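You operate a simulated robot arm through the tools that you are given. There is no shell and no other tool. Be economical: measure what you need, move in short steps, check, and stop when the job is done.

You are at the controls of a simulated robot arm. One attempt, no reset.

JOB
Put things in order on the right mat. At the end: the silver filter can from the right mat stands where the black rubber mount stood; the green nut driver from the right mat stands where the orange funnel stood; the orange funnel stands where the silver filter can stood; the black rubber mount from the right mat is on the brown small box (marked "Seals"); whatever was shut is shut again. Leave all else as you found it, and nothing knocked over.

It is judged by the outcome, as a careful person would: the job done as asked, and still so three seconds after it is handed in. It fails if anything else is knocked over, pushed out of place, dropped, spilled or broken. A push-on lid holds only when it is set on centred and level and pressed home; a screw cap is set on level and turned clockwise until tight.

ROBOT AND FRAMES
A 6-joint arm with a two-finger parallel gripper, fixed in place. Base frame: the origin is at the foot of the arm, x ahead of it, y to its left, z up; the work surface is at about z = 0.804. Readings come in m, degrees, newtons and seconds.
With the tool pointing down near the work surface it reaches from about 0.24 to 0.64 m from the base axis. Its first joint turns from -66.0 to 66.0 degrees. Payload 2.7 kg.
Tool frame: the origin (TCP) lies between the finger pads and is the grasp point; the fingertips stand 0.023 m ahead of it; z points along the fingers, y is the line along which they close. Largest opening 0.094 m; finger width 0.038, thickness 0.01; the body of the gripper, 0.054 by 0.096 m, starts 0.039 m behind the TCP.
Orientation is that of the tool frame in the base frame, as [roll, pitch, yaw] about the fixed x, y, z axes, in that order (R = Rz(yaw) Ry(pitch) Rx(roll)). With the fingers straight down and closing along the base's y, the tool's x points along the base's -x, its y along +y and its z along -z.

CONTROLS
- The arm moves only by the tool apply_moves. Its argument "moves" is one flat list of numbers, 6 for each row, row after row: the shift along the base's x, y, z in units of 20 mm (1.0 is 20 mm), then the turn, a rotation vector about the base's x, y, z in units of 4 degrees (1.0 is 4 degrees). In form: [tx, ty, tz, ax, ay, az, tx, ty, tz, ax, ay, az, ...]. A call has 1 to 12 rows; each row shifts and turns the commanded pose from where the row before left it. "gripper" is the finger opening in m, from 0 to 0.094, set as the call begins (left out, the last holds). A call with a number of a shift or a turn outside -1 to 1 is refused whole. A row lasts 0.2 s, in which the tool goes at most 0.05 m and 8.6 degrees; a call with a longer step from one row to the next is refused whole, and so is a gripper value outside its range. A pose out of reach is approached as far as the arm can. The call stops where the force on the tool passes 40 N (or 10 N more than at its start, if that is more) or the arm is blocked; 0.2 s more then pass. Each finger travels about 0.045 m/s and halts on what it meets, pressing with about 40 N; the grip force reading is that of the motor and also rises with nothing between the fingers. The clock runs only during rows and for 0.2 s after the last one: add rows that do not move to give the fingers time. The reply holds the time, the measured pose of the TCP, the force on the tool along the base axes, the opening and the grip force, in the units named above and with some noise.
- Cameras (640 x 400 px; columns grow to the right, rows downward): "scene" is fixed at [0.0944, -0.4356, 1.4294]; the picture's right is [0.76, -0.65, 0.00], its down [-0.31, -0.36, -0.88] and it looks along [0.57, 0.67, -0.48] (base axes); focal length 323 px, centre (320, 200). "wrist" rides on the gripper at [0.086, 0.016, -0.075] in the tool frame; the picture's right is [-0.18, 0.98, 0.00], its down [-0.58, -0.11, -0.81] and it looks along [-0.79, -0.15, 0.59] (tool axes); focal length 243 px, centre (320, 200). There is no depth. A picture from a camera that has moved, and an enlarged one, comes with that camera's place and axes in the base frame and with its lens. The place of the scene camera against the robot may be out by one fixed shift of up to 0.025 m in any direction.
- capture(camera): a new picture of that camera. The clock stands still meanwhile.
- enlarge(camera, box): a new picture of the part [left, top, right, bottom] of that camera's present view, enlarged. The clock stands still meanwhile.
- hand_in(): hands the job in; it is judged then, once.

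Go step by step. Nothing tells you positions but the pictures and the camera data: compare them with the known pose of the tool, close in by small moves and look again before you grip or let go. The budget is 120 turns and 84 pictures, counting those below and the enlarged ones. Unless the task says otherwise, let go and move clear before handing in, and close with one line.

The tools are called after "Call:" as a command line: name --argument value ..., lists and objects as JSON in quotes. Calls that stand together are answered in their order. apply_moves: Moves the arm, as the interface text tells. Its arguments: {"type":"object","properties":{"moves":{"type":"array","items":{"type":"number"}},"gripper":{"type":"number"}},"required":["moves"]} The other tools are called the same way: capture (camera) takes a picture; enlarge (camera, box) takes an enlarged picture of a part of a camera's view; hand_in () hands the job in.

At the start:

```text
time_s: 0.0
tool_pos: [0.4324, 0.1563, 1.0399]
ee_rot: [179.9, 0.1, -180.0]
force: [-0.4, -1.6, 0.2]
opening: 0.0941
grip_force: 0.0
```

scene: 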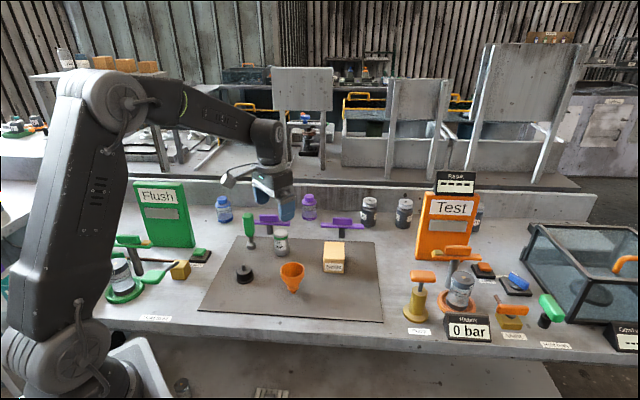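
wrist: 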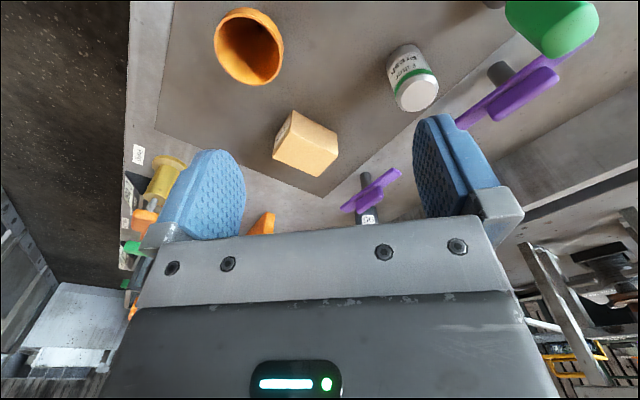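

I see a mat with a black mount, green nut driver, silver can, orange funnel and a small box. I'll look closer before measuring.

Call:
enlarge --camera "scene" --box '[190, 190, 390, 330]'

Call:
enlarge --camera "wrist" --box '[120, 0, 620, 240]'

Call:
enlarge --camera "scene" --box '[80, 160, 300, 330]'

```text
2.86 times, centred on (290, 260) of scene
camera zoom: at [0.0944, -0.4356, 1.4294], right [0.76, -0.65, 0.0], down [-0.31, -0.36, -0.88], along [0.57, 0.67, -0.48], focal length 922 px, centre (406, 29)
```

zoom: 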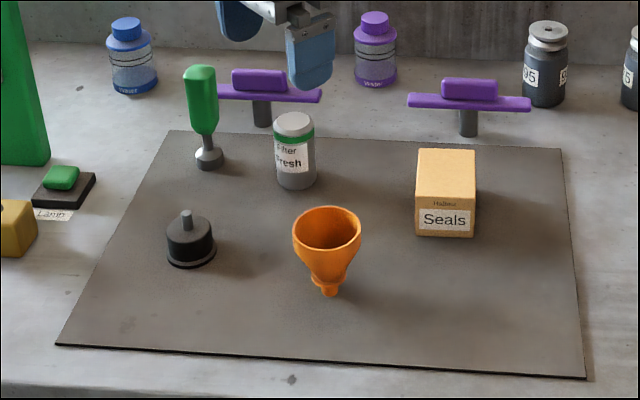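

```text
1.28 times, centred on (370, 120) of wrist
camera zoom: at [0.346, 0.1731, 1.115], right [0.18, 0.98, 0.0], down [0.58, -0.11, 0.81], along [0.79, -0.15, -0.59], focal length 311 px, centre (256, 302)
```

zoom: 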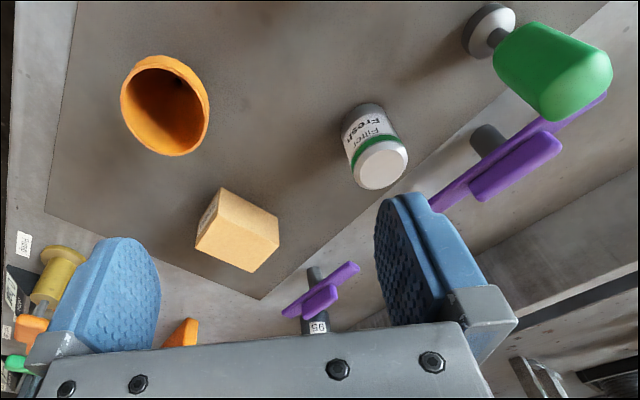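

```text
2.35 times, centred on (190, 245) of scene
camera zoom: at [0.0944, -0.4356, 1.4294], right [0.76, -0.65, 0.0], down [-0.31, -0.36, -0.88], along [0.57, 0.67, -0.48], focal length 759 px, centre (626, 94)
```

zoom: 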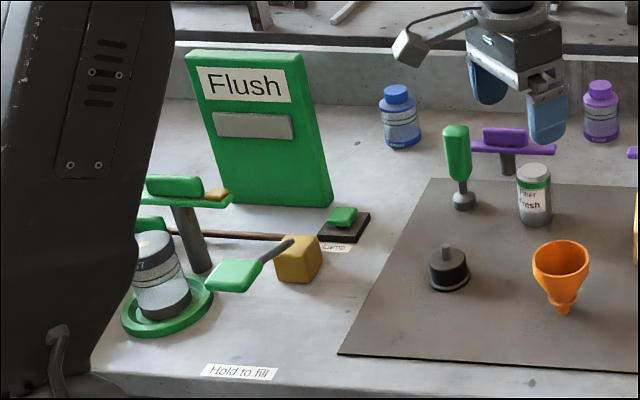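

The can is at about (0.50, 0.25), the funnel at (0.43, 0.09), the mount at (0.35, 0.22) and the driver at (0.44, 0.34). I'll enlarge the funnel and box to see their shapes.

Call:
enlarge --camera "scene" --box '[270, 230, 360, 300]'

Call:
enlarge --camera "scene" --box '[230, 200, 300, 290]'

Call:
apply_moves --moves '[-1, 1, 0, 0, 0, 0, -1, 1, 0, 0, 0, 0, -1, 1, 0, 0, 0, 0, -1, 0.1, 0, 0, 0, 0, 0, 0, -1, 0, 0, 0, 0, 0, -1, 0, 0, 0, 0, 0, 0, 0, 0, 0]'

Call:
capture --camera "wrist"

```text
5.71 times, centred on (315, 265) of scene
camera zoom: at [0.0944, -0.4356, 1.4294], right [0.76, -0.65, 0.0], down [-0.31, -0.36, -0.88], along [0.57, 0.67, -0.48], focal length 1844 px, centre (349, -171)
```

zoom: 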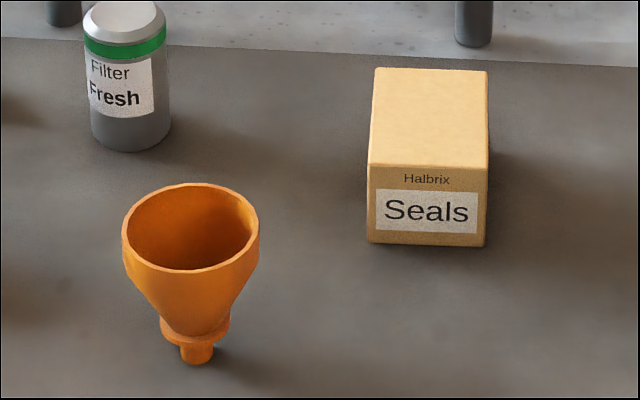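

```text
4.44 times, centred on (265, 245) of scene
camera zoom: at [0.0944, -0.4356, 1.4294], right [0.76, -0.65, 0.0], down [-0.31, -0.36, -0.88], along [0.57, 0.67, -0.48], focal length 1434 px, centre (564, 0)
```

zoom: 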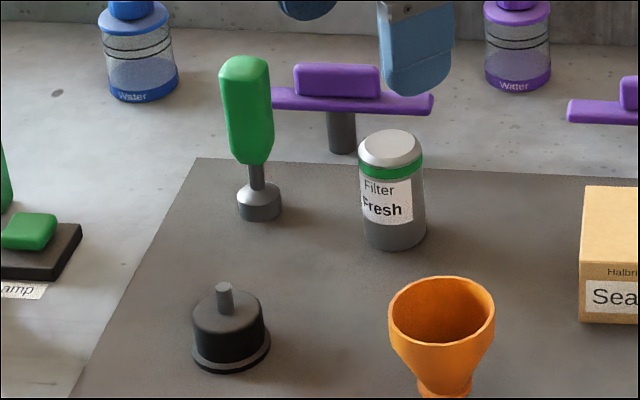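

```text
time_s: 1.6
tool_pos: [0.3536, 0.2173, 0.9995]
ee_rot: [179.7, 0.1, -180.0]
force: [0.1, -0.2, 1.1]
opening: 0.0939
grip_force: 0.1
```

```text
76 pictures are left
camera wrist: at [0.2668, 0.234, 1.0748], right [0.18, 0.98, 0.0], down [0.58, -0.11, 0.81], along [0.79, -0.15, -0.59], focal length 243 px, centre (320, 200)
```

wrist: 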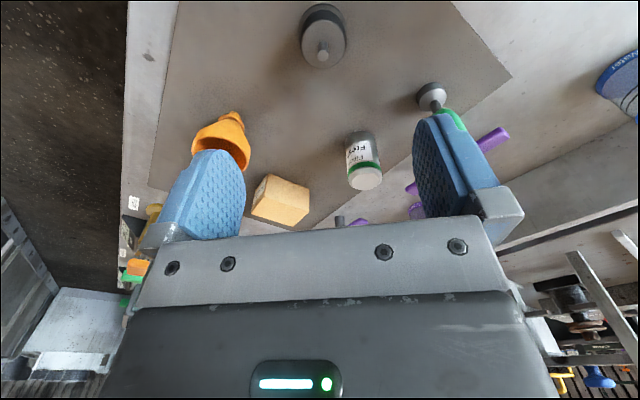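

The mount sits almost directly under the tool, at about (0.353, 0.220). I'll descend partway and look again.

Call:
apply_moves --moves '[0, 0.12, -1, 0, 0, 0, 0, 0, -1, 0, 0, 0, 0, 0, -1, 0, 0, 0, 0, 0, -1, 0, 0, 0, 0, 0, -1, 0, 0, 0, 0, 0, 0, 0, 0, 0]'

Call:
capture --camera "wrist"

Call:
enlarge --camera "scene" --box '[200, 200, 300, 300]'

```text
time_s: 3.0
tool_pos: [0.3533, 0.221, 0.8981]
ee_rot: [180.0, 0.1, -180.0]
force: [0.8, 0.3, -1.2]
opening: 0.0938
grip_force: 0.1
```

```text
75 pictures are left
camera wrist: at [0.2661, 0.2371, 0.9726], right [0.18, 0.98, 0.0], down [0.58, -0.11, 0.81], along [0.79, -0.15, -0.59], focal length 243 px, centre (320, 200)
```

wrist: 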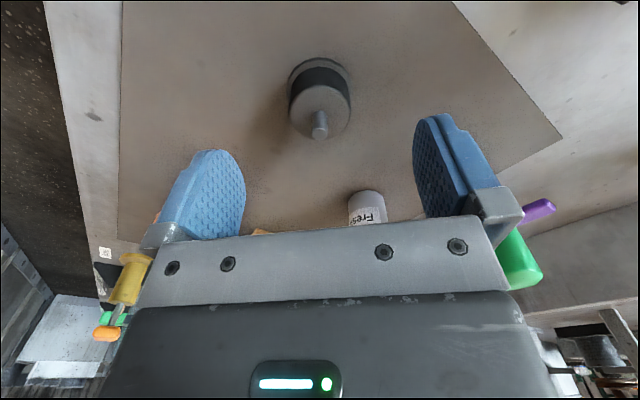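

```text
4.00 times, centred on (250, 250) of scene
camera zoom: at [0.0944, -0.4356, 1.4294], right [0.76, -0.65, 0.0], down [-0.31, -0.36, -0.88], along [0.57, 0.67, -0.48], focal length 1291 px, centre (600, 0)
```

zoom: 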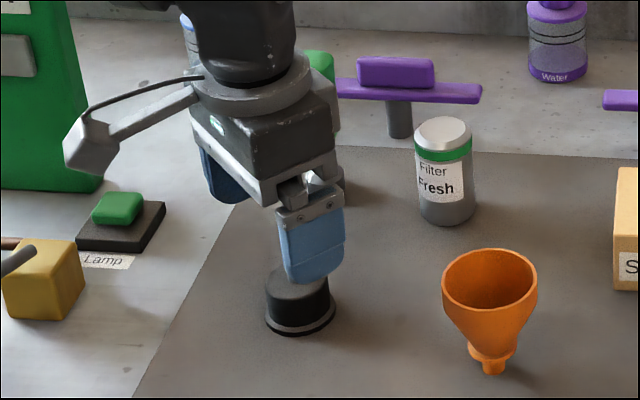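

The mount is at (0.352, 0.221), centred between the fingers. I'll descend and close.

Call:
apply_moves --moves '[-0.05, 0, -1, 0, 0, 0, 0, 0, -1, 0, 0, 0, 0, 0, -1, 0, 0, 0, 0, 0, -0.1, 0, 0, 0, 0, 0, 0, 0, 0, 0]'

Call:
apply_moves --moves '[0, 0, 0, 0, 0, 0, 0, 0, 0, 0, 0, 0, 0, 0, 0, 0, 0, 0, 0, 0, 0, 0, 0, 0]' --gripper 0.03

Call:
capture --camera "wrist"

```text
time_s: 4.2
tool_pos: [0.3509, 0.2219, 0.8372]
ee_rot: [-179.9, 0.1, 179.9]
force: [-0.1, -0.7, 0.4]
opening: 0.0943
grip_force: 0.0
```

```text
time_s: 5.2
tool_pos: [0.3518, 0.2227, 0.8362]
ee_rot: [179.9, 0.1, -180.0]
force: [0.6, -0.7, 0.6]
opening: 0.0442
grip_force: 40.0
```

```text
73 pictures are left
camera wrist: at [0.265, 0.2384, 0.9125], right [0.18, 0.98, 0.0], down [0.58, -0.11, 0.81], along [0.79, -0.15, -0.59], focal length 243 px, centre (320, 200)
```

wrist: 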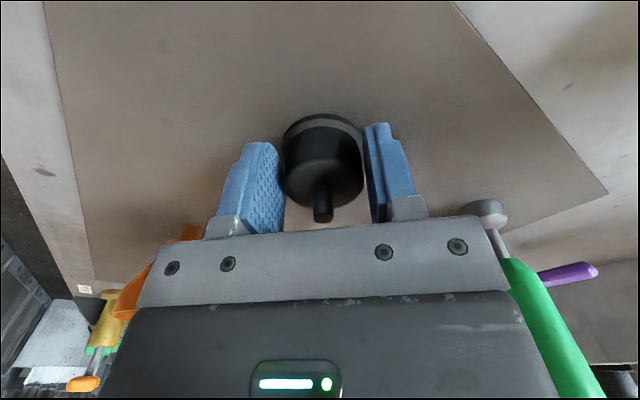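

I hold the mount (opening 44 mm). I'll lift it and move towards the box, stopping short to look.

Call:
apply_moves --moves '[0, 0, 0.5, 0, 0, 0, 0, 0, 1, 0, 0, 0, 0, 0, 1, 0, 0, 0, 0, 0, 1, 0, 0, 0, 0, 0, 1, 0, 0, 0, 0, 0, 1, 0, 0, 0, 0, 0, 1, 0, 0, 0]'

Call:
apply_moves --moves '[1, -0.6, 0, 0, 0, 0, 1, -0.6, 0, 0, 0, 0, 1, -0.6, 0, 0, 0, 0, 1, -0.6, 0, 0, 0, 0, 1, -0.6, 0, 0, 0, 0, 1, -0.6, 0, 0, 0, 0, 1, -0.6, 0, 0, 0, 0, 1, -0.6, 0, 0, 0, 0, 1, -0.6, 0, 0, 0, 0, 1, -0.3, 0, 0, 0, 0, 0, 0, 0, 0, 0, 0]'

Call:
capture --camera "wrist"

Call:
capture --camera "scene"

```text
time_s: 6.8
tool_pos: [0.3503, 0.2197, 0.9672]
ee_rot: [180.0, 0.1, -180.0]
force: [0.1, -0.7, -1.4]
opening: 0.0445
grip_force: 40.0
```

```text
time_s: 9.2
tool_pos: [0.5511, 0.1066, 0.9674]
ee_rot: [-180.0, 0.1, -179.9]
force: [0.2, 0.0, -0.8]
opening: 0.0442
grip_force: 39.8
```

```text
72 pictures are left
camera wrist: at [0.4654, 0.1226, 1.0433], right [0.18, 0.98, 0.0], down [0.58, -0.11, 0.81], along [0.79, -0.15, -0.59], focal length 243 px, centre (320, 200)
```

wrist: 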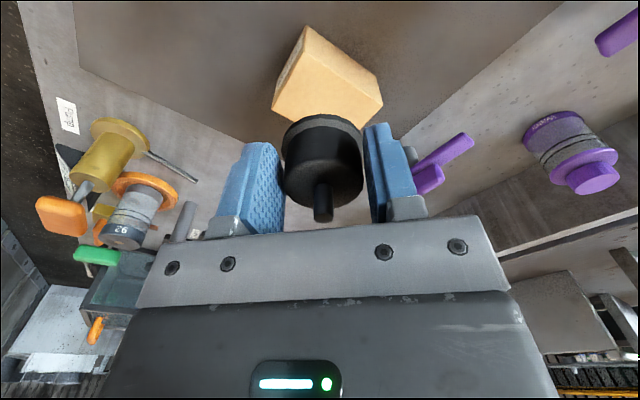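

```text
71 pictures are left
```

scene: 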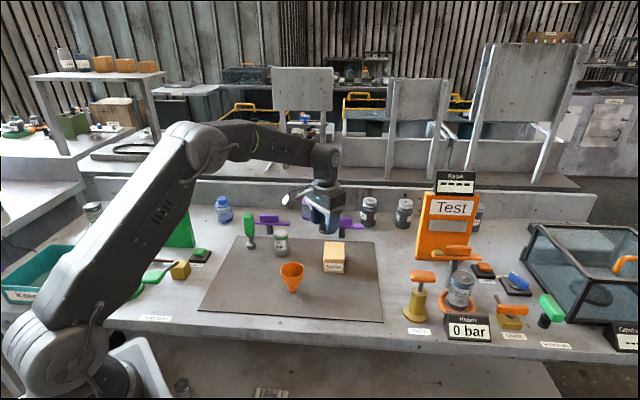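

The box is just ahead of the held mount. I'll enlarge for its top-face corners.

Call:
enlarge --camera "wrist" --box '[240, 0, 420, 140]'

```text
2.86 times, centred on (330, 70) of wrist
camera zoom: at [0.4654, 0.1226, 1.0433], right [0.18, 0.98, 0.0], down [0.58, -0.11, 0.81], along [0.79, -0.15, -0.59], focal length 693 px, centre (291, 571)
```

zoom: 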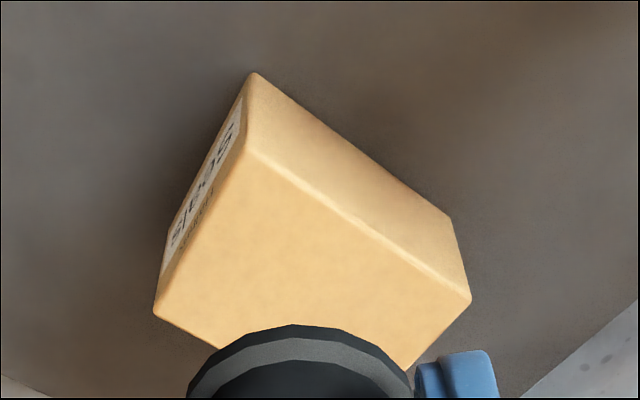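

The box top centre is at (0.586, 0.106) at z about 0.854. I'll move over it, descend to just above and check.

Call:
apply_moves --moves '[1, 0, 0, 0, 0, 0, 0.75, 0, 0, 0, 0, 0, 0, 0, -1, 0, 0, 0, 0, 0, -1, 0, 0, 0, 0, 0, -1, 0, 0, 0, 0, 0, -0.6, 0, 0, 0, 0, 0, 0, 0, 0, 0]'

Call:
capture --camera "wrist"

Call:
enlarge --camera "scene" --box '[290, 210, 380, 280]'

```text
time_s: 10.8
tool_pos: [0.5865, 0.107, 0.8967]
ee_rot: [-180.0, 0.1, -179.9]
force: [0.7, -0.8, -0.7]
opening: 0.0444
grip_force: 39.8
```

```text
69 pictures are left
camera wrist: at [0.4998, 0.1225, 0.9708], right [0.18, 0.98, 0.0], down [0.58, -0.11, 0.81], along [0.79, -0.15, -0.59], focal length 243 px, centre (320, 200)
```

wrist: 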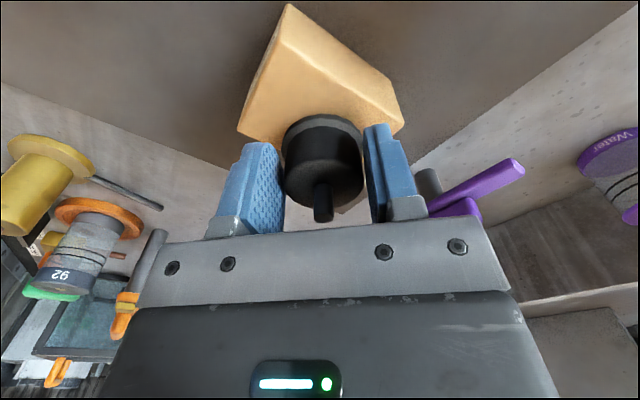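

```text
5.71 times, centred on (335, 245) of scene
camera zoom: at [0.0944, -0.4356, 1.4294], right [0.76, -0.65, 0.0], down [-0.31, -0.36, -0.88], along [0.57, 0.67, -0.48], focal length 1844 px, centre (234, -57)
```

zoom: 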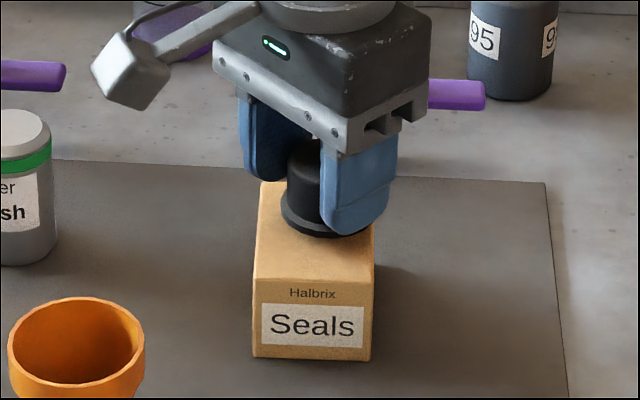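

The mount looks about 4 mm to the right of the box's middle; I'll nudge it and lower it slowly.

Call:
apply_moves --moves '[-0.15, 0.13, -0.2, 0, 0, 0, 0, 0, 0, 0, 0, 0]'

Call:
apply_moves --moves '[0, 0, -0.1, 0, 0, 0, 0, 0, 0, 0, 0, 0]'

Call:
apply_moves --moves '[0, 0, -0.1, 0, 0, 0, 0, 0, 0, 0, 0, 0]'

Call:
enlarge --camera "scene" --box '[310, 220, 370, 280]'

```text
time_s: 11.4
tool_pos: [0.5839, 0.1099, 0.891]
ee_rot: [-180.0, 0.1, -180.0]
force: [0.2, -0.2, -2.0]
opening: 0.0445
grip_force: 39.5
```

```text
time_s: 12.0
tool_pos: [0.5829, 0.1102, 0.89]
ee_rot: [180.0, 0.1, 180.0]
force: [0.3, -0.1, -2.4]
opening: 0.0443
grip_force: 40.1
```

```text
time_s: 12.6
tool_pos: [0.5843, 0.1099, 0.8873]
ee_rot: [180.0, 0.2, 179.9]
force: [0.5, -0.6, -0.9]
opening: 0.0442
grip_force: 39.9
```

```text
6.67 times, centred on (340, 250) of scene
camera zoom: at [0.0944, -0.4356, 1.4294], right [0.76, -0.65, 0.0], down [-0.31, -0.36, -0.88], along [0.57, 0.67, -0.48], focal length 2151 px, centre (187, -133)
```

zoom: 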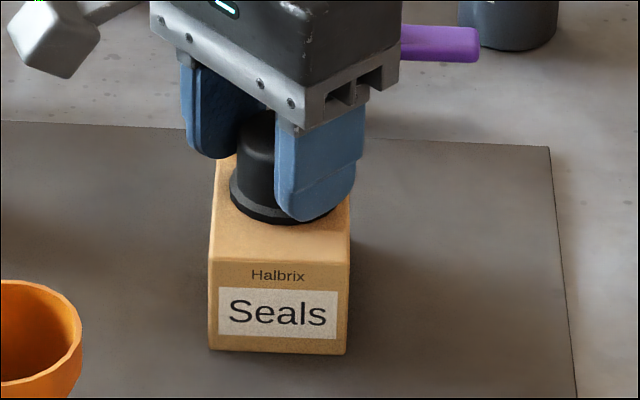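

Nearly down. I'll continue in small steps until I feel contact.

Call:
apply_moves --moves '[0, 0, -0.08, 0, 0, 0, 0, 0, 0, 0, 0, 0]'

Call:
apply_moves --moves '[0, 0, -0.08, 0, 0, 0, 0, 0, 0, 0, 0, 0]'

Call:
apply_moves --moves '[0, 0, -0.08, 0, 0, 0, 0, 0, 0, 0, 0, 0]'

```text
time_s: 13.2
tool_pos: [0.5839, 0.11, 0.8872]
ee_rot: [-180.0, 0.1, 180.0]
force: [-5.9, -1.3, 13.0]
opening: 0.0443
grip_force: 39.5
```

```text
time_s: 13.8
tool_pos: [0.5846, 0.1098, 0.8874]
ee_rot: [179.9, 0.5, -179.9]
force: [-6.0, -1.9, 28.3]
opening: 0.0441
grip_force: 40.1
```

```text
time_s: 14.4
tool_pos: [0.584, 0.1097, 0.8872]
ee_rot: [179.8, 0.6, -179.9]
force: [-6.0, -0.8, 33.1]
opening: 0.0442
grip_force: 40.0
```

Contact was at z = 0.887. I'll relieve the pressure, then open a little.

Call:
apply_moves --moves '[0, 0, 0.18, 0, 0, 0, 0, 0, 0, 0, 0, 0]'

Call:
apply_moves --moves '[0, 0, 0, 0, 0, 0, 0, 0, 0, 0, 0, 0, 0, 0, 0, 0, 0, 0]' --gripper 0.07

Call:
apply_moves --moves '[0, 0, 0.5, 0, 0, 0, 0, 0, 1, 0, 0, 0, 0, 0, 1, 0, 0, 0, 0, 0, 1, 0, 0, 0, 0, 0, 1, 0, 0, 0, 0, 0, 0, 0, 0, 0]'

Call:
enlarge --camera "scene" --box '[230, 200, 380, 300]'

```text
time_s: 15.0
tool_pos: [0.5842, 0.1105, 0.8877]
ee_rot: [179.9, 0.3, 180.0]
force: [8.2, 1.7, 12.9]
opening: 0.0445
grip_force: 40.6
```

```text
time_s: 15.8
tool_pos: [0.5834, 0.1092, 0.8868]
ee_rot: [-180.0, -0.1, -180.0]
force: [-0.2, -0.7, -0.8]
opening: 0.07
grip_force: 0.1
```

```text
time_s: 17.2
tool_pos: [0.5851, 0.1079, 0.9775]
ee_rot: [-179.9, 0.1, 180.0]
force: [-0.3, 0.3, 0.6]
opening: 0.07
grip_force: 0.1
```

```text
4.00 times, centred on (305, 250) of scene
camera zoom: at [0.0944, -0.4356, 1.4294], right [0.76, -0.65, 0.0], down [-0.31, -0.36, -0.88], along [0.57, 0.67, -0.48], focal length 1291 px, centre (380, 0)
```

zoom: 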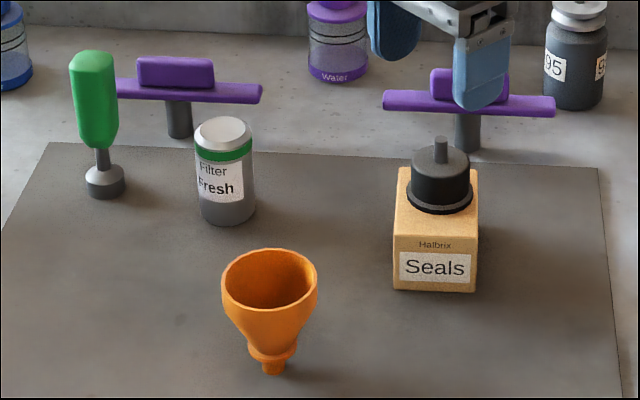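

The mount stands on the box. Now over to the can.

Call:
apply_moves --moves '[-0.6, 1, 0, 0, 0, 0, -0.6, 1, 0, 0, 0, 0, -0.6, 1, 0, 0, 0, 0, -0.6, 1, 0, 0, 0, 0, -0.7, 1, 0, 0, 0, 0, -0.7, 1, 0, 0, 0, 0, -0.7, 0.95, -0.5, 0, 0, 0, 0, 0, -1, 0, 0, 0, 0, 0, 0, 0, 0, 0]' --gripper 0.075

Call:
capture --camera "wrist"

Call:
enlarge --camera "scene" --box '[230, 190, 330, 270]'

```text
time_s: 19.2
tool_pos: [0.4932, 0.2495, 0.9453]
ee_rot: [-179.9, 0.1, 179.9]
force: [0.6, 1.0, 0.3]
opening: 0.0748
grip_force: 0.1
```

```text
65 pictures are left
camera wrist: at [0.407, 0.2655, 1.0217], right [0.18, 0.98, 0.0], down [0.58, -0.11, 0.81], along [0.79, -0.15, -0.59], focal length 243 px, centre (320, 200)
```

wrist: 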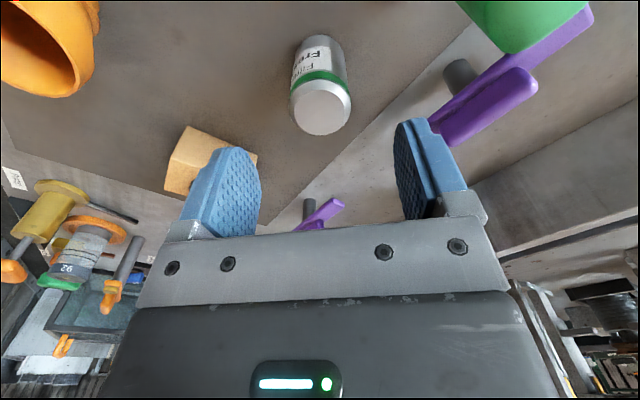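

```text
5.00 times, centred on (280, 230) of scene
camera zoom: at [0.0944, -0.4355, 1.4294], right [0.76, -0.65, 0.0], down [-0.31, -0.36, -0.88], along [0.57, 0.67, -0.48], focal length 1613 px, centre (520, 50)
```

zoom: 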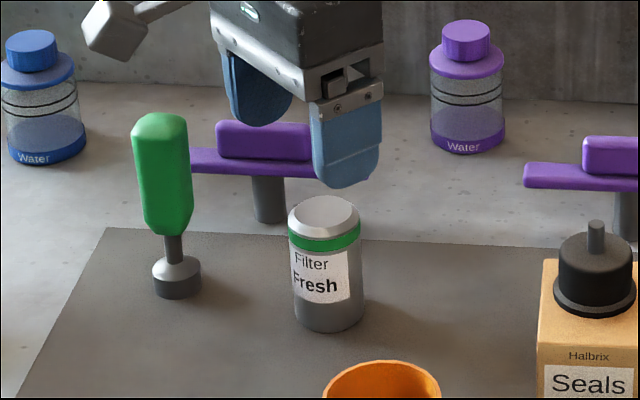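

The can's centre is at (0.496, 0.249). I'll descend around it and grip.

Call:
apply_moves --moves '[0.13, 0, -1, 0, 0, 0, 0, 0, -1, 0, 0, 0, 0, 0, -1, 0, 0, 0, 0, 0, 0, 0, 0, 0]'

Call:
capture --camera "wrist"

```text
time_s: 20.2
tool_pos: [0.4959, 0.249, 0.8862]
ee_rot: [-180.0, 0.0, -180.0]
force: [-0.2, -0.3, 0.5]
opening: 0.0748
grip_force: 0.0
```

```text
63 pictures are left
camera wrist: at [0.409, 0.2648, 0.9615], right [0.18, 0.98, 0.0], down [0.58, -0.11, 0.81], along [0.79, -0.15, -0.59], focal length 243 px, centre (320, 200)
```

wrist: 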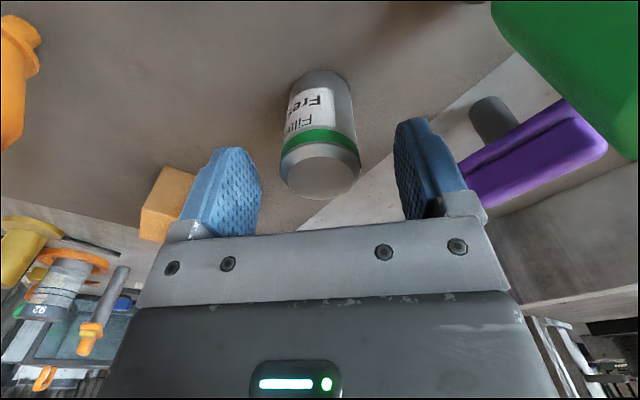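

Well centred; lowering and gripping.

Call:
apply_moves --moves '[0.05, 0, -1, 0, 0, 0, 0, 0, -0.7, 0, 0, 0, 0, 0, 0, 0, 0, 0]'

Call:
apply_moves --moves '[0, 0, 0, 0, 0, 0, 0, 0, 0, 0, 0, 0, 0, 0, 0, 0, 0, 0]' --gripper 0.03

Call:
apply_moves --moves '[0, 0, 0.5, 0, 0, 0, 0, 0, 1, 0, 0, 0, 0, 0, 1, 0, 0, 0, 0, 0, 1, 0, 0, 0, 0, 0, 1, 0, 0, 0, 0, 0, 1, 0, 0, 0, 0, 0, 0, 0, 0, 0]'

Call:
capture --camera "wrist"

```text
time_s: 21.0
tool_pos: [0.4972, 0.247, 0.8516]
ee_rot: [-180.0, 0.2, 179.9]
force: [0.0, -0.7, 0.6]
opening: 0.075
grip_force: 0.0
```

```text
time_s: 21.8
tool_pos: [0.4963, 0.248, 0.854]
ee_rot: [179.9, 0.1, 180.0]
force: [-0.2, -0.4, 0.2]
opening: 0.0413
grip_force: 40.1
```

```text
time_s: 23.4
tool_pos: [0.4961, 0.2484, 0.963]
ee_rot: [180.0, 0.1, -179.9]
force: [-0.3, -0.2, -1.1]
opening: 0.0411
grip_force: 40.5
```

```text
62 pictures are left
camera wrist: at [0.4097, 0.2643, 1.0386], right [0.18, 0.98, 0.0], down [0.58, -0.11, 0.81], along [0.79, -0.15, -0.59], focal length 243 px, centre (320, 200)
```

wrist: 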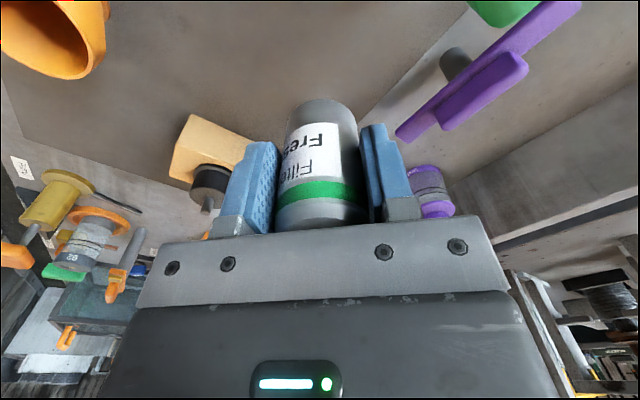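

Can lifted. Moving to the mount's old spot at (0.352, 0.2215).

Call:
apply_moves --moves '[-1, -0.2, 0, 0, 0, 0, -1, -0.2, 0, 0, 0, 0, -1, -0.2, 0, 0, 0, 0, -1, -0.2, 0, 0, 0, 0, -1, -0.2, 0, 0, 0, 0, -1, -0.2, 0, 0, 0, 0, -1, -0.15, 0, 0, 0, 0, -0.22, 0, -1, 0, 0, 0, 0, 0, -1, 0, 0, 0, 0, 0, -1, 0, 0, 0, 0, 0, -1, 0, 0, 0, 0, 0, 0, 0, 0, 0]'

Call:
apply_moves --moves '[0, 0, -0.8, 0, 0, 0, 0, 0, 0, 0, 0, 0]'

Call:
enlarge --camera "scene" --box '[190, 210, 300, 300]'

```text
time_s: 26.0
tool_pos: [0.3533, 0.2218, 0.8833]
ee_rot: [180.0, 0.0, -179.9]
force: [-0.3, -0.7, -1.4]
opening: 0.0412
grip_force: 40.0
```

```text
time_s: 26.6
tool_pos: [0.3529, 0.2216, 0.8683]
ee_rot: [180.0, 0.2, -180.0]
force: [0.1, -0.5, -1.7]
opening: 0.0411
grip_force: 39.6
```

```text
4.44 times, centred on (245, 255) of scene
camera zoom: at [0.0944, -0.4355, 1.4294], right [0.76, -0.65, 0.0], down [-0.31, -0.36, -0.88], along [0.57, 0.67, -0.48], focal length 1434 px, centre (653, -44)
```

zoom: 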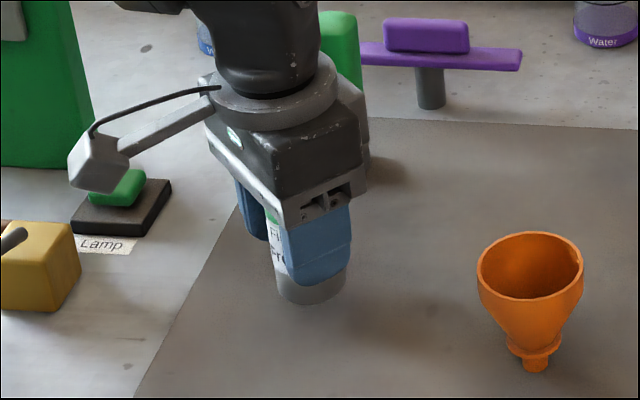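

Lowering the last centimetre and a half in steps until contact.

Call:
apply_moves --moves '[-0.05, 0, -0.55, 0, 0, 0, 0, 0, 0, 0, 0, 0]'

Call:
apply_moves --moves '[0, 0, -0.08, 0, 0, 0, 0, 0, 0, 0, 0, 0]'

Call:
apply_moves --moves '[0, 0, -0.08, 0, 0, 0, 0, 0, 0, 0, 0, 0]'

```text
time_s: 27.2
tool_pos: [0.3533, 0.2218, 0.8568]
ee_rot: [179.9, 0.1, 179.9]
force: [0.3, 0.2, -1.9]
opening: 0.0411
grip_force: 40.4
```

```text
time_s: 27.8
tool_pos: [0.3527, 0.2217, 0.8553]
ee_rot: [-179.9, 0.0, -180.0]
force: [-0.6, 0.0, -1.8]
opening: 0.0411
grip_force: 40.1
```

```text
time_s: 28.4
tool_pos: [0.3513, 0.2223, 0.8535]
ee_rot: [180.0, 0.1, -180.0]
force: [0.2, 0.5, -1.3]
opening: 0.0411
grip_force: 40.3
```

Call:
apply_moves --moves '[0, 0, -0.06, 0, 0, 0, 0, 0, 0, 0, 0, 0]'

Call:
apply_moves --moves '[0, 0, -0.05, 0, 0, 0, 0, 0, 0, 0, 0, 0]'

```text
time_s: 29.0
tool_pos: [0.3509, 0.2221, 0.8526]
ee_rot: [179.9, 0.2, -179.9]
force: [-5.3, 0.1, 19.8]
opening: 0.0411
grip_force: 39.9
```

```text
time_s: 29.6
tool_pos: [0.3536, 0.222, 0.8518]
ee_rot: [179.7, 0.4, -180.0]
force: [-5.0, -0.3, 32.2]
opening: 0.0416
grip_force: 40.0
```

The can is on the mat. I'll relieve pressure, release and rise straight up.

Call:
apply_moves --moves '[0, 0, 0.11, 0, 0, 0, 0, 0, 0, 0, 0, 0]'

Call:
apply_moves --moves '[0, 0, 0, 0, 0, 0, 0, 0, 0, 0, 0, 0, 0, 0, 0, 0, 0, 0]' --gripper 0.07

Call:
apply_moves --moves '[0, 0, 0.5, 0, 0, 0, 0, 0, 1, 0, 0, 0, 0, 0, 1, 0, 0, 0, 0, 0, 1, 0, 0, 0, 0, 0, 1, 0, 0, 0, 0, 0, 1, 0, 0, 0, 0, 0, 0, 0, 0, 0]'

Call:
apply_moves --moves '[0.6, -1, 0, 0, 0, 0, 0.6, -1, 0, 0, 0, 0, 0.6, -1, 0, 0, 0, 0, 0.6, -1, 0, 0, 0, 0, 0.6, -1, 0, 0, 0, 0, 0.6, -1, 0, 0, 0, 0, 0, -0.4, 0, 0, 0, 0, 0, 0, 0, 0, 0, 0]' --gripper 0.094

Call:
capture --camera "wrist"

Call:
enlarge --camera "scene" --box '[210, 200, 370, 310]'

```text
time_s: 30.2
tool_pos: [0.3493, 0.2206, 0.8511]
ee_rot: [-179.9, -0.1, 179.9]
force: [1.5, 1.1, -0.8]
opening: 0.0412
grip_force: 40.3
```

```text
time_s: 31.0
tool_pos: [0.3514, 0.2212, 0.8528]
ee_rot: [179.9, 0.0, 180.0]
force: [0.5, -0.6, 0.7]
opening: 0.0699
grip_force: 0.1
```

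```text
time_s: 32.6
tool_pos: [0.3508, 0.2201, 0.9632]
ee_rot: [179.9, 0.2, -180.0]
force: [0.3, 0.8, -0.1]
opening: 0.0701
grip_force: 0.0
```

```text
time_s: 34.4
tool_pos: [0.4225, 0.0938, 0.9615]
ee_rot: [180.0, 0.0, 180.0]
force: [0.6, -0.5, -0.2]
opening: 0.094
grip_force: 0.0
```

```text
60 pictures are left
camera wrist: at [0.336, 0.1103, 1.0368], right [0.18, 0.98, 0.0], down [0.58, -0.11, 0.81], along [0.79, -0.15, -0.59], focal length 243 px, centre (320, 200)
```

wrist: 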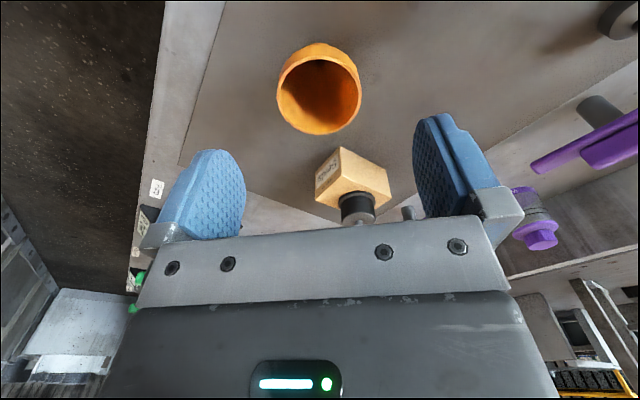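

```text
3.64 times, centred on (290, 255) of scene
camera zoom: at [0.0944, -0.4356, 1.4294], right [0.76, -0.65, 0.0], down [-0.31, -0.36, -0.88], along [0.57, 0.67, -0.48], focal length 1173 px, centre (429, 0)
```

zoom: 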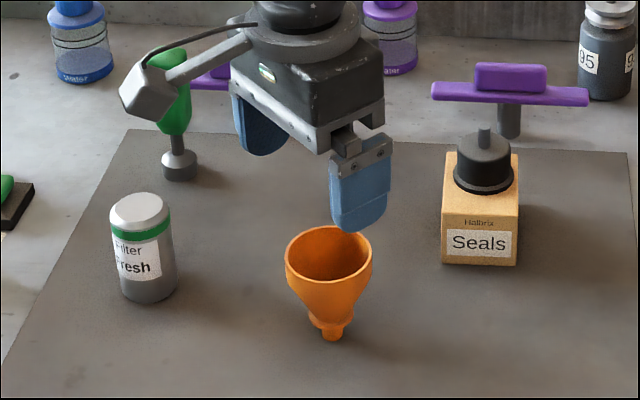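

The can stands right. The funnel's rim centre is at (0.4257, 0.0933); it has a near-vertical rim band to grip at about z 0.868. Descending halfway to check.

Call:
apply_moves --moves '[0.16, 0, -1, 0, 0, 0, 0, 0, -1, 0, 0, 0, 0, 0, -0.8, 0, 0, 0, 0, 0, 0, 0, 0, 0]'

Call:
capture --camera "wrist"

```text
time_s: 35.4
tool_pos: [0.4262, 0.0929, 0.9065]
ee_rot: [-180.0, 0.1, -179.9]
force: [0.5, -0.6, 1.3]
opening: 0.094
grip_force: 0.0
```

```text
58 pictures are left
camera wrist: at [0.3391, 0.1098, 0.9813], right [0.18, 0.98, 0.0], down [0.58, -0.11, 0.81], along [0.79, -0.15, -0.59], focal length 243 px, centre (320, 200)
```

wrist: 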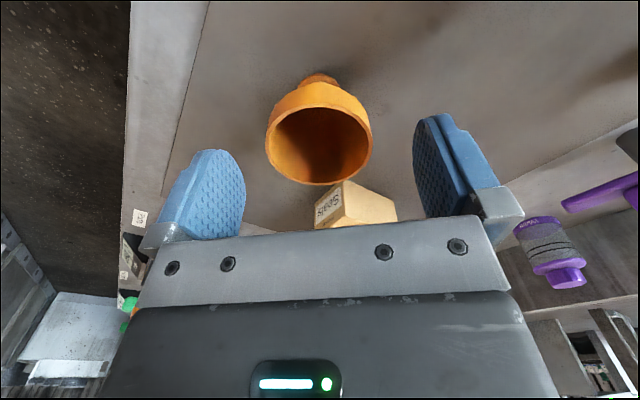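

Centred. Lowering to the rim band and closing gently.

Call:
apply_moves --moves '[0.03, 0, -1, 0, 0, 0, 0, 0, -0.95, 0, 0, 0, 0, 0, 0, 0, 0, 0]'

Call:
apply_moves --moves '[0, 0, 0, 0, 0, 0, 0, 0, 0, 0, 0, 0, 0, 0, 0, 0, 0, 0]' --gripper 0.055

Call:
capture --camera "wrist"

Call:
enlarge --camera "scene" --box '[250, 230, 340, 300]'

```text
time_s: 36.2
tool_pos: [0.4254, 0.0925, 0.8679]
ee_rot: [-180.0, 0.1, 180.0]
force: [0.1, -0.1, 0.1]
opening: 0.0941
grip_force: 0.1
```

```text
time_s: 37.0
tool_pos: [0.4276, 0.0934, 0.8667]
ee_rot: [-179.9, 0.1, -180.0]
force: [0.6, -0.1, -0.5]
opening: 0.0581
grip_force: 40.4
```

```text
57 pictures are left
camera wrist: at [0.34, 0.1092, 0.9428], right [0.18, 0.98, 0.0], down [0.58, -0.11, 0.81], along [0.79, -0.15, -0.59], focal length 243 px, centre (320, 200)
```

wrist: 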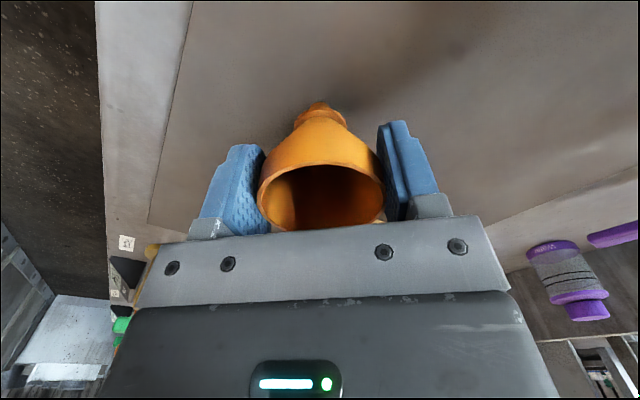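

```text
5.71 times, centred on (295, 265) of scene
camera zoom: at [0.0944, -0.4356, 1.4294], right [0.76, -0.65, 0.0], down [-0.31, -0.36, -0.88], along [0.57, 0.67, -0.48], focal length 1844 px, centre (463, -171)
```

zoom: 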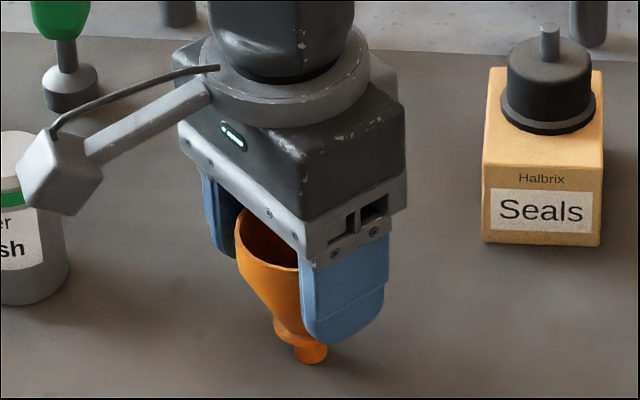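

The funnel is gripped at 58 mm. Lifting and checking that it stays upright.

Call:
apply_moves --moves '[0, 0, 0.3, 0, 0, 0, 0, 0, 0.6, 0, 0, 0, 0, 0, 0.8, 0, 0, 0, 0, 0, 0.8, 0, 0, 0, 0, 0, 0.8, 0, 0, 0, 0, 0, 0.8, 0, 0, 0, 0, 0, 0, 0, 0, 0]'

Call:
capture --camera "wrist"

Call:
enlarge --camera "scene" --box '[250, 190, 340, 260]'

```text
time_s: 38.6
tool_pos: [0.4267, 0.0933, 0.9498]
ee_rot: [179.9, 0.0, 179.9]
force: [-1.2, -0.2, -0.7]
opening: 0.058
grip_force: 39.9
```

```text
55 pictures are left
camera wrist: at [0.3402, 0.1097, 1.0245], right [0.18, 0.98, 0.0], down [0.58, -0.11, 0.81], along [0.79, -0.15, -0.59], focal length 243 px, centre (320, 200)
```

wrist: 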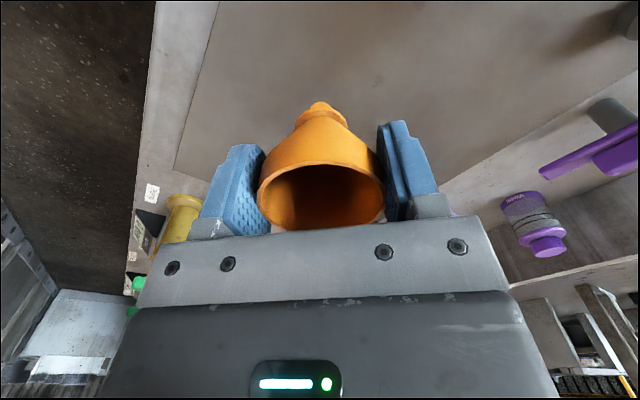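

```text
5.71 times, centred on (295, 225) of scene
camera zoom: at [0.0944, -0.4356, 1.4294], right [0.76, -0.65, 0.0], down [-0.31, -0.36, -0.88], along [0.57, 0.67, -0.48], focal length 1844 px, centre (463, 57)
```

zoom: 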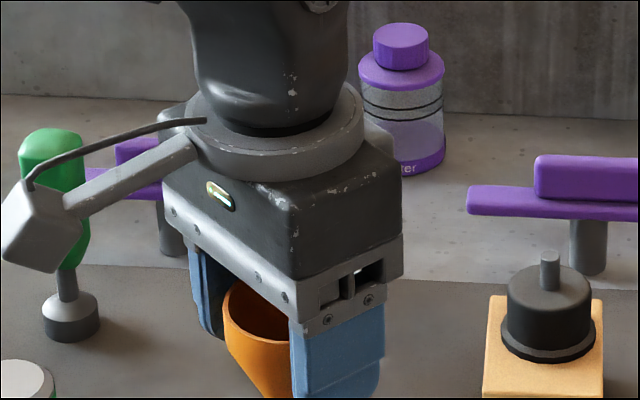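

The funnel hangs level. Moving it to the can's old spot (0.4965, 0.2485).

Call:
apply_moves --moves '[0.44, 0.97, 0, 0, 0, 0, 0.44, 0.97, 0, 0, 0, 0, 0.44, 0.97, 0, 0, 0, 0, 0.44, 0.97, 0, 0, 0, 0, 0.44, 0.97, 0, 0, 0, 0, 0.44, 0.97, 0, 0, 0, 0, 0.44, 0.97, 0, 0, 0, 0, 0.42, 0.97, 0, 0, 0, 0, 0, 0, 0, 0, 0, 0]'

Call:
apply_moves --moves '[0, 0, -0.9, 0, 0, 0, 0, 0, -0.9, 0, 0, 0, 0, 0, -0.9, 0, 0, 0, 0, 0, -0.8, 0, 0, 0, 0, 0, 0, 0, 0, 0]'

Call:
enlarge --camera "scene" --box '[230, 200, 330, 280]'

Call:
capture --camera "wrist"

```text
time_s: 40.6
tool_pos: [0.4983, 0.2477, 0.9481]
ee_rot: [-179.9, 0.1, 180.0]
force: [0.0, 0.1, 0.1]
opening: 0.0579
grip_force: 39.5
```

```text
time_s: 41.8
tool_pos: [0.4986, 0.2477, 0.8791]
ee_rot: [-180.0, 0.1, -180.0]
force: [0.5, -0.3, -0.2]
opening: 0.0577
grip_force: 39.9
```

```text
5.00 times, centred on (280, 240) of scene
camera zoom: at [0.0944, -0.4355, 1.4294], right [0.76, -0.65, 0.0], down [-0.31, -0.36, -0.88], along [0.57, 0.67, -0.48], focal length 1613 px, centre (520, 0)
```

zoom: 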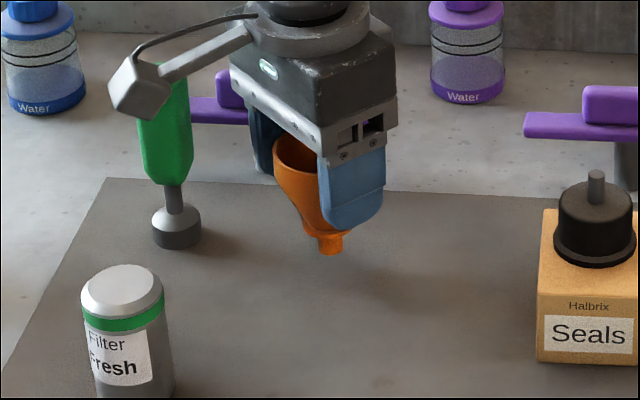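

```text
52 pictures are left
camera wrist: at [0.4121, 0.2643, 0.9535], right [0.18, 0.98, 0.0], down [0.58, -0.11, 0.81], along [0.79, -0.15, -0.59], focal length 243 px, centre (320, 200)
```

wrist: 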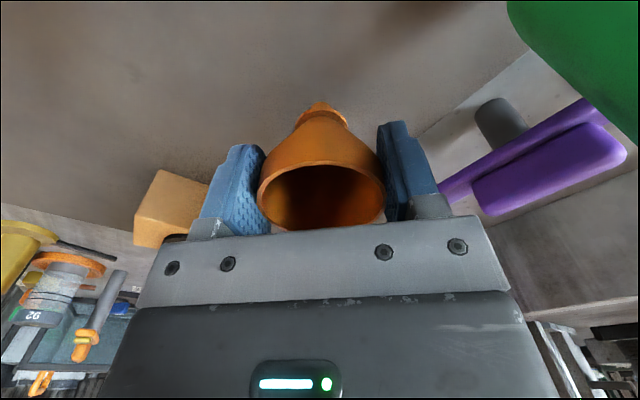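

Lowering gently for contact near z 0.867.

Call:
apply_moves --moves '[-0.07, 0.03, -0.45, 0, 0, 0, 0, 0, 0, 0, 0, 0]'

Call:
apply_moves --moves '[0, 0, -0.08, 0, 0, 0, 0, 0, 0, 0, 0, 0]'

Call:
apply_moves --moves '[0, 0, -0.04, 0, 0, 0, 0, 0, 0, 0, 0, 0]'

```text
time_s: 42.4
tool_pos: [0.4968, 0.2489, 0.8699]
ee_rot: [180.0, 0.1, -179.9]
force: [0.2, 0.6, -0.6]
opening: 0.0576
grip_force: 40.4
```

```text
time_s: 43.0
tool_pos: [0.4976, 0.2493, 0.8688]
ee_rot: [-180.0, 0.1, 180.0]
force: [0.7, 0.4, -0.4]
opening: 0.0579
grip_force: 40.2
```

```text
time_s: 43.6
tool_pos: [0.4969, 0.2486, 0.8685]
ee_rot: [-180.0, 0.1, -180.0]
force: [-0.1, -0.1, 0.3]
opening: 0.0575
grip_force: 40.2
```

Call:
apply_moves --moves '[0, 0, -0.04, 0, 0, 0, 0, 0, 0, 0, 0, 0]'

Call:
apply_moves --moves '[0, 0, -0.03, 0, 0, 0, 0, 0, 0, 0, 0, 0]'

Call:
apply_moves --moves '[0, 0, -0.03, 0, 0, 0, 0, 0, 0, 0, 0, 0]'

```text
time_s: 44.2
tool_pos: [0.4971, 0.2485, 0.8676]
ee_rot: [-180.0, 0.1, 179.9]
force: [-0.3, -1.7, 1.7]
opening: 0.0576
grip_force: 40.3
```

```text
time_s: 44.8
tool_pos: [0.4972, 0.2489, 0.8676]
ee_rot: [180.0, 0.1, 180.0]
force: [-0.1, -4.0, 7.4]
opening: 0.0577
grip_force: 40.0
```

```text
time_s: 45.4
tool_pos: [0.4974, 0.2489, 0.8675]
ee_rot: [179.9, 0.2, -179.9]
force: [-3.9, -5.9, 17.7]
opening: 0.0577
grip_force: 40.1
```

Contact. Easing off, then opening slowly.

Call:
apply_moves --moves '[0, 0, 0.05, 0, 0, 0, 0, 0, 0, 0, 0, 0]'

Call:
apply_moves --moves '[0, 0, 0, 0, 0, 0, 0, 0, 0, 0, 0, 0]' --gripper 0.062

Call:
apply_moves --moves '[0, 0, 0, 0, 0, 0, 0, 0, 0, 0, 0, 0, 0, 0, 0, 0, 0, 0]' --gripper 0.082

Call:
capture --camera "wrist"

```text
time_s: 46.0
tool_pos: [0.4976, 0.2501, 0.8678]
ee_rot: [180.0, 0.2, 180.0]
force: [-0.1, -5.9, 16.2]
opening: 0.0576
grip_force: 39.8
```

```text
time_s: 46.6
tool_pos: [0.4964, 0.2495, 0.8658]
ee_rot: [179.9, 0.0, -180.0]
force: [0.0, -0.4, -1.1]
opening: 0.062
grip_force: 0.1
```

```text
time_s: 47.4
tool_pos: [0.4966, 0.2486, 0.8664]
ee_rot: [179.9, 0.0, -180.0]
force: [-1.0, 0.3, -0.1]
opening: 0.0822
grip_force: 0.0
```

```text
51 pictures are left
camera wrist: at [0.41, 0.2659, 0.9418], right [0.18, 0.98, 0.0], down [0.58, -0.11, 0.81], along [0.79, -0.15, -0.59], focal length 243 px, centre (320, 200)
```

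wrist: 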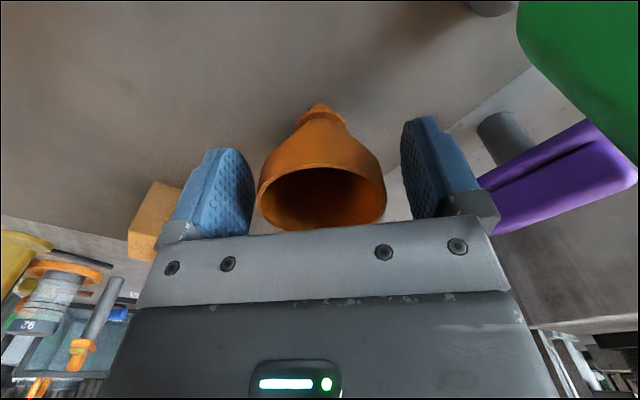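

The funnel stands free and upright. Rising well clear and then viewing the driver.

Call:
apply_moves --moves '[0, 0, 0.5, 0, 0, 0, 0, 0, 1, 0, 0, 0, 0, 0, 1, 0, 0, 0, 0, 0, 1, 0, 0, 0, 0, 0, 1, 0, 0, 0, 0, 0, 1, 0, 0, 0, 0, 0, 1, 0, 0, 0, 0, 0, 1, 0, 0, 0, 0, 0, 0, 0, 0, 0]'

Call:
apply_moves --moves '[-0.7, 0.9, 0, 0, 0, 0, -0.7, 0.9, 0, 0, 0, 0, -0.7, 0.9, 0, 0, 0, 0, -0.7, 0.9, 0, 0, 0, 0, 0, 0.9, 0, 0, 0, 0, 0, 0, 0, 0, 0, 0]'

Call:
capture --camera "wrist"

Call:
enlarge --camera "scene" --box '[210, 190, 370, 310]'

```text
time_s: 49.4
tool_pos: [0.4969, 0.2512, 1.0173]
ee_rot: [179.9, 0.2, -180.0]
force: [0.0, 0.3, 1.0]
opening: 0.0818
grip_force: 0.0
```

```text
time_s: 50.8
tool_pos: [0.4414, 0.3408, 1.0173]
ee_rot: [179.9, 0.2, -180.0]
force: [0.7, -0.2, 0.1]
opening: 0.0819
grip_force: 0.1
```

```text
50 pictures are left
camera wrist: at [0.3549, 0.3571, 1.0919], right [0.18, 0.98, 0.0], down [0.58, -0.11, 0.81], along [0.79, -0.15, -0.59], focal length 243 px, centre (320, 200)
```

wrist: 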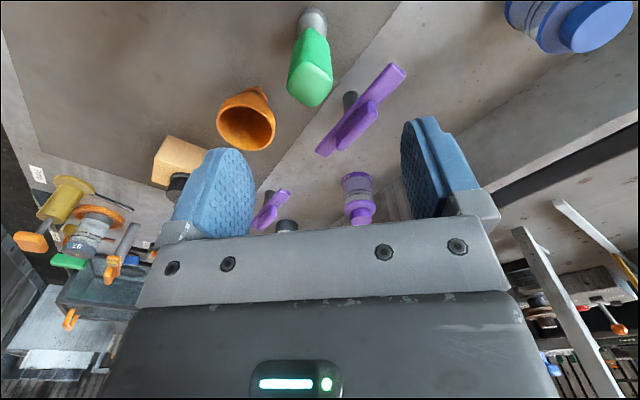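

```text
3.33 times, centred on (290, 250) of scene
camera zoom: at [0.0944, -0.4355, 1.4294], right [0.76, -0.65, 0.0], down [-0.31, -0.36, -0.88], along [0.57, 0.67, -0.48], focal length 1076 px, centre (420, 33)
```

zoom: 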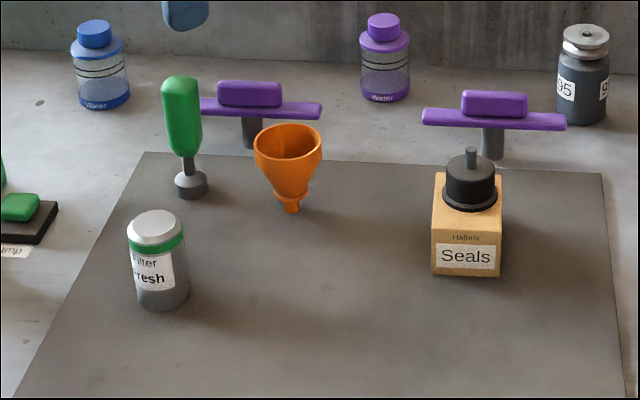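

The driver is near (0.442, 0.335). Enlarging to see the handle's orientation.

Call:
enlarge --camera "wrist" --box '[250, 0, 380, 120]'

Call:
enlarge --camera "scene" --box '[225, 200, 305, 260]'

```text
3.33 times, centred on (315, 60) of wrist
camera zoom: at [0.3549, 0.3571, 1.0919], right [0.18, 0.98, 0.0], down [0.58, -0.11, 0.81], along [0.79, -0.15, -0.59], focal length 809 px, centre (337, 667)
```

zoom: 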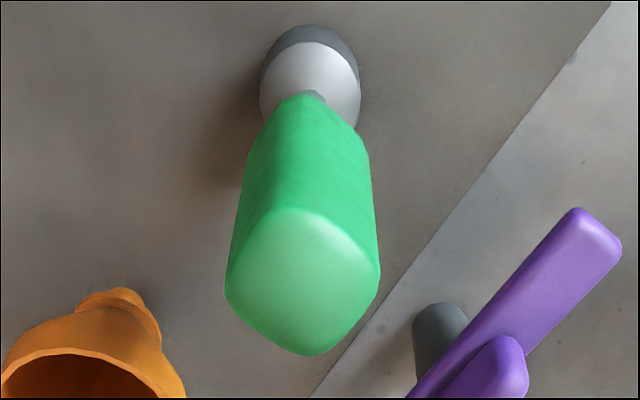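

```text
6.67 times, centred on (265, 230) of scene
camera zoom: at [0.0944, -0.4355, 1.4294], right [0.76, -0.65, 0.0], down [-0.31, -0.36, -0.88], along [0.57, 0.67, -0.48], focal length 2151 px, centre (687, 0)
```

zoom: 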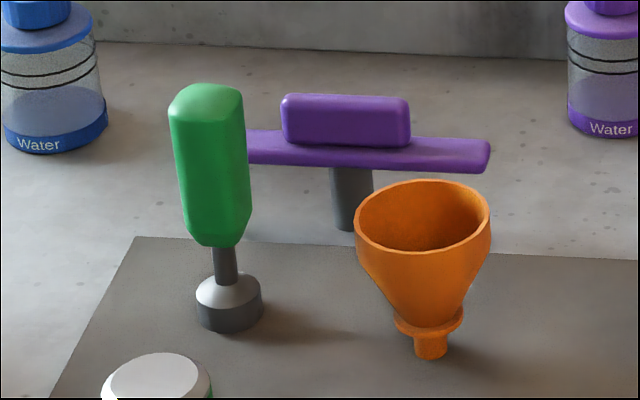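

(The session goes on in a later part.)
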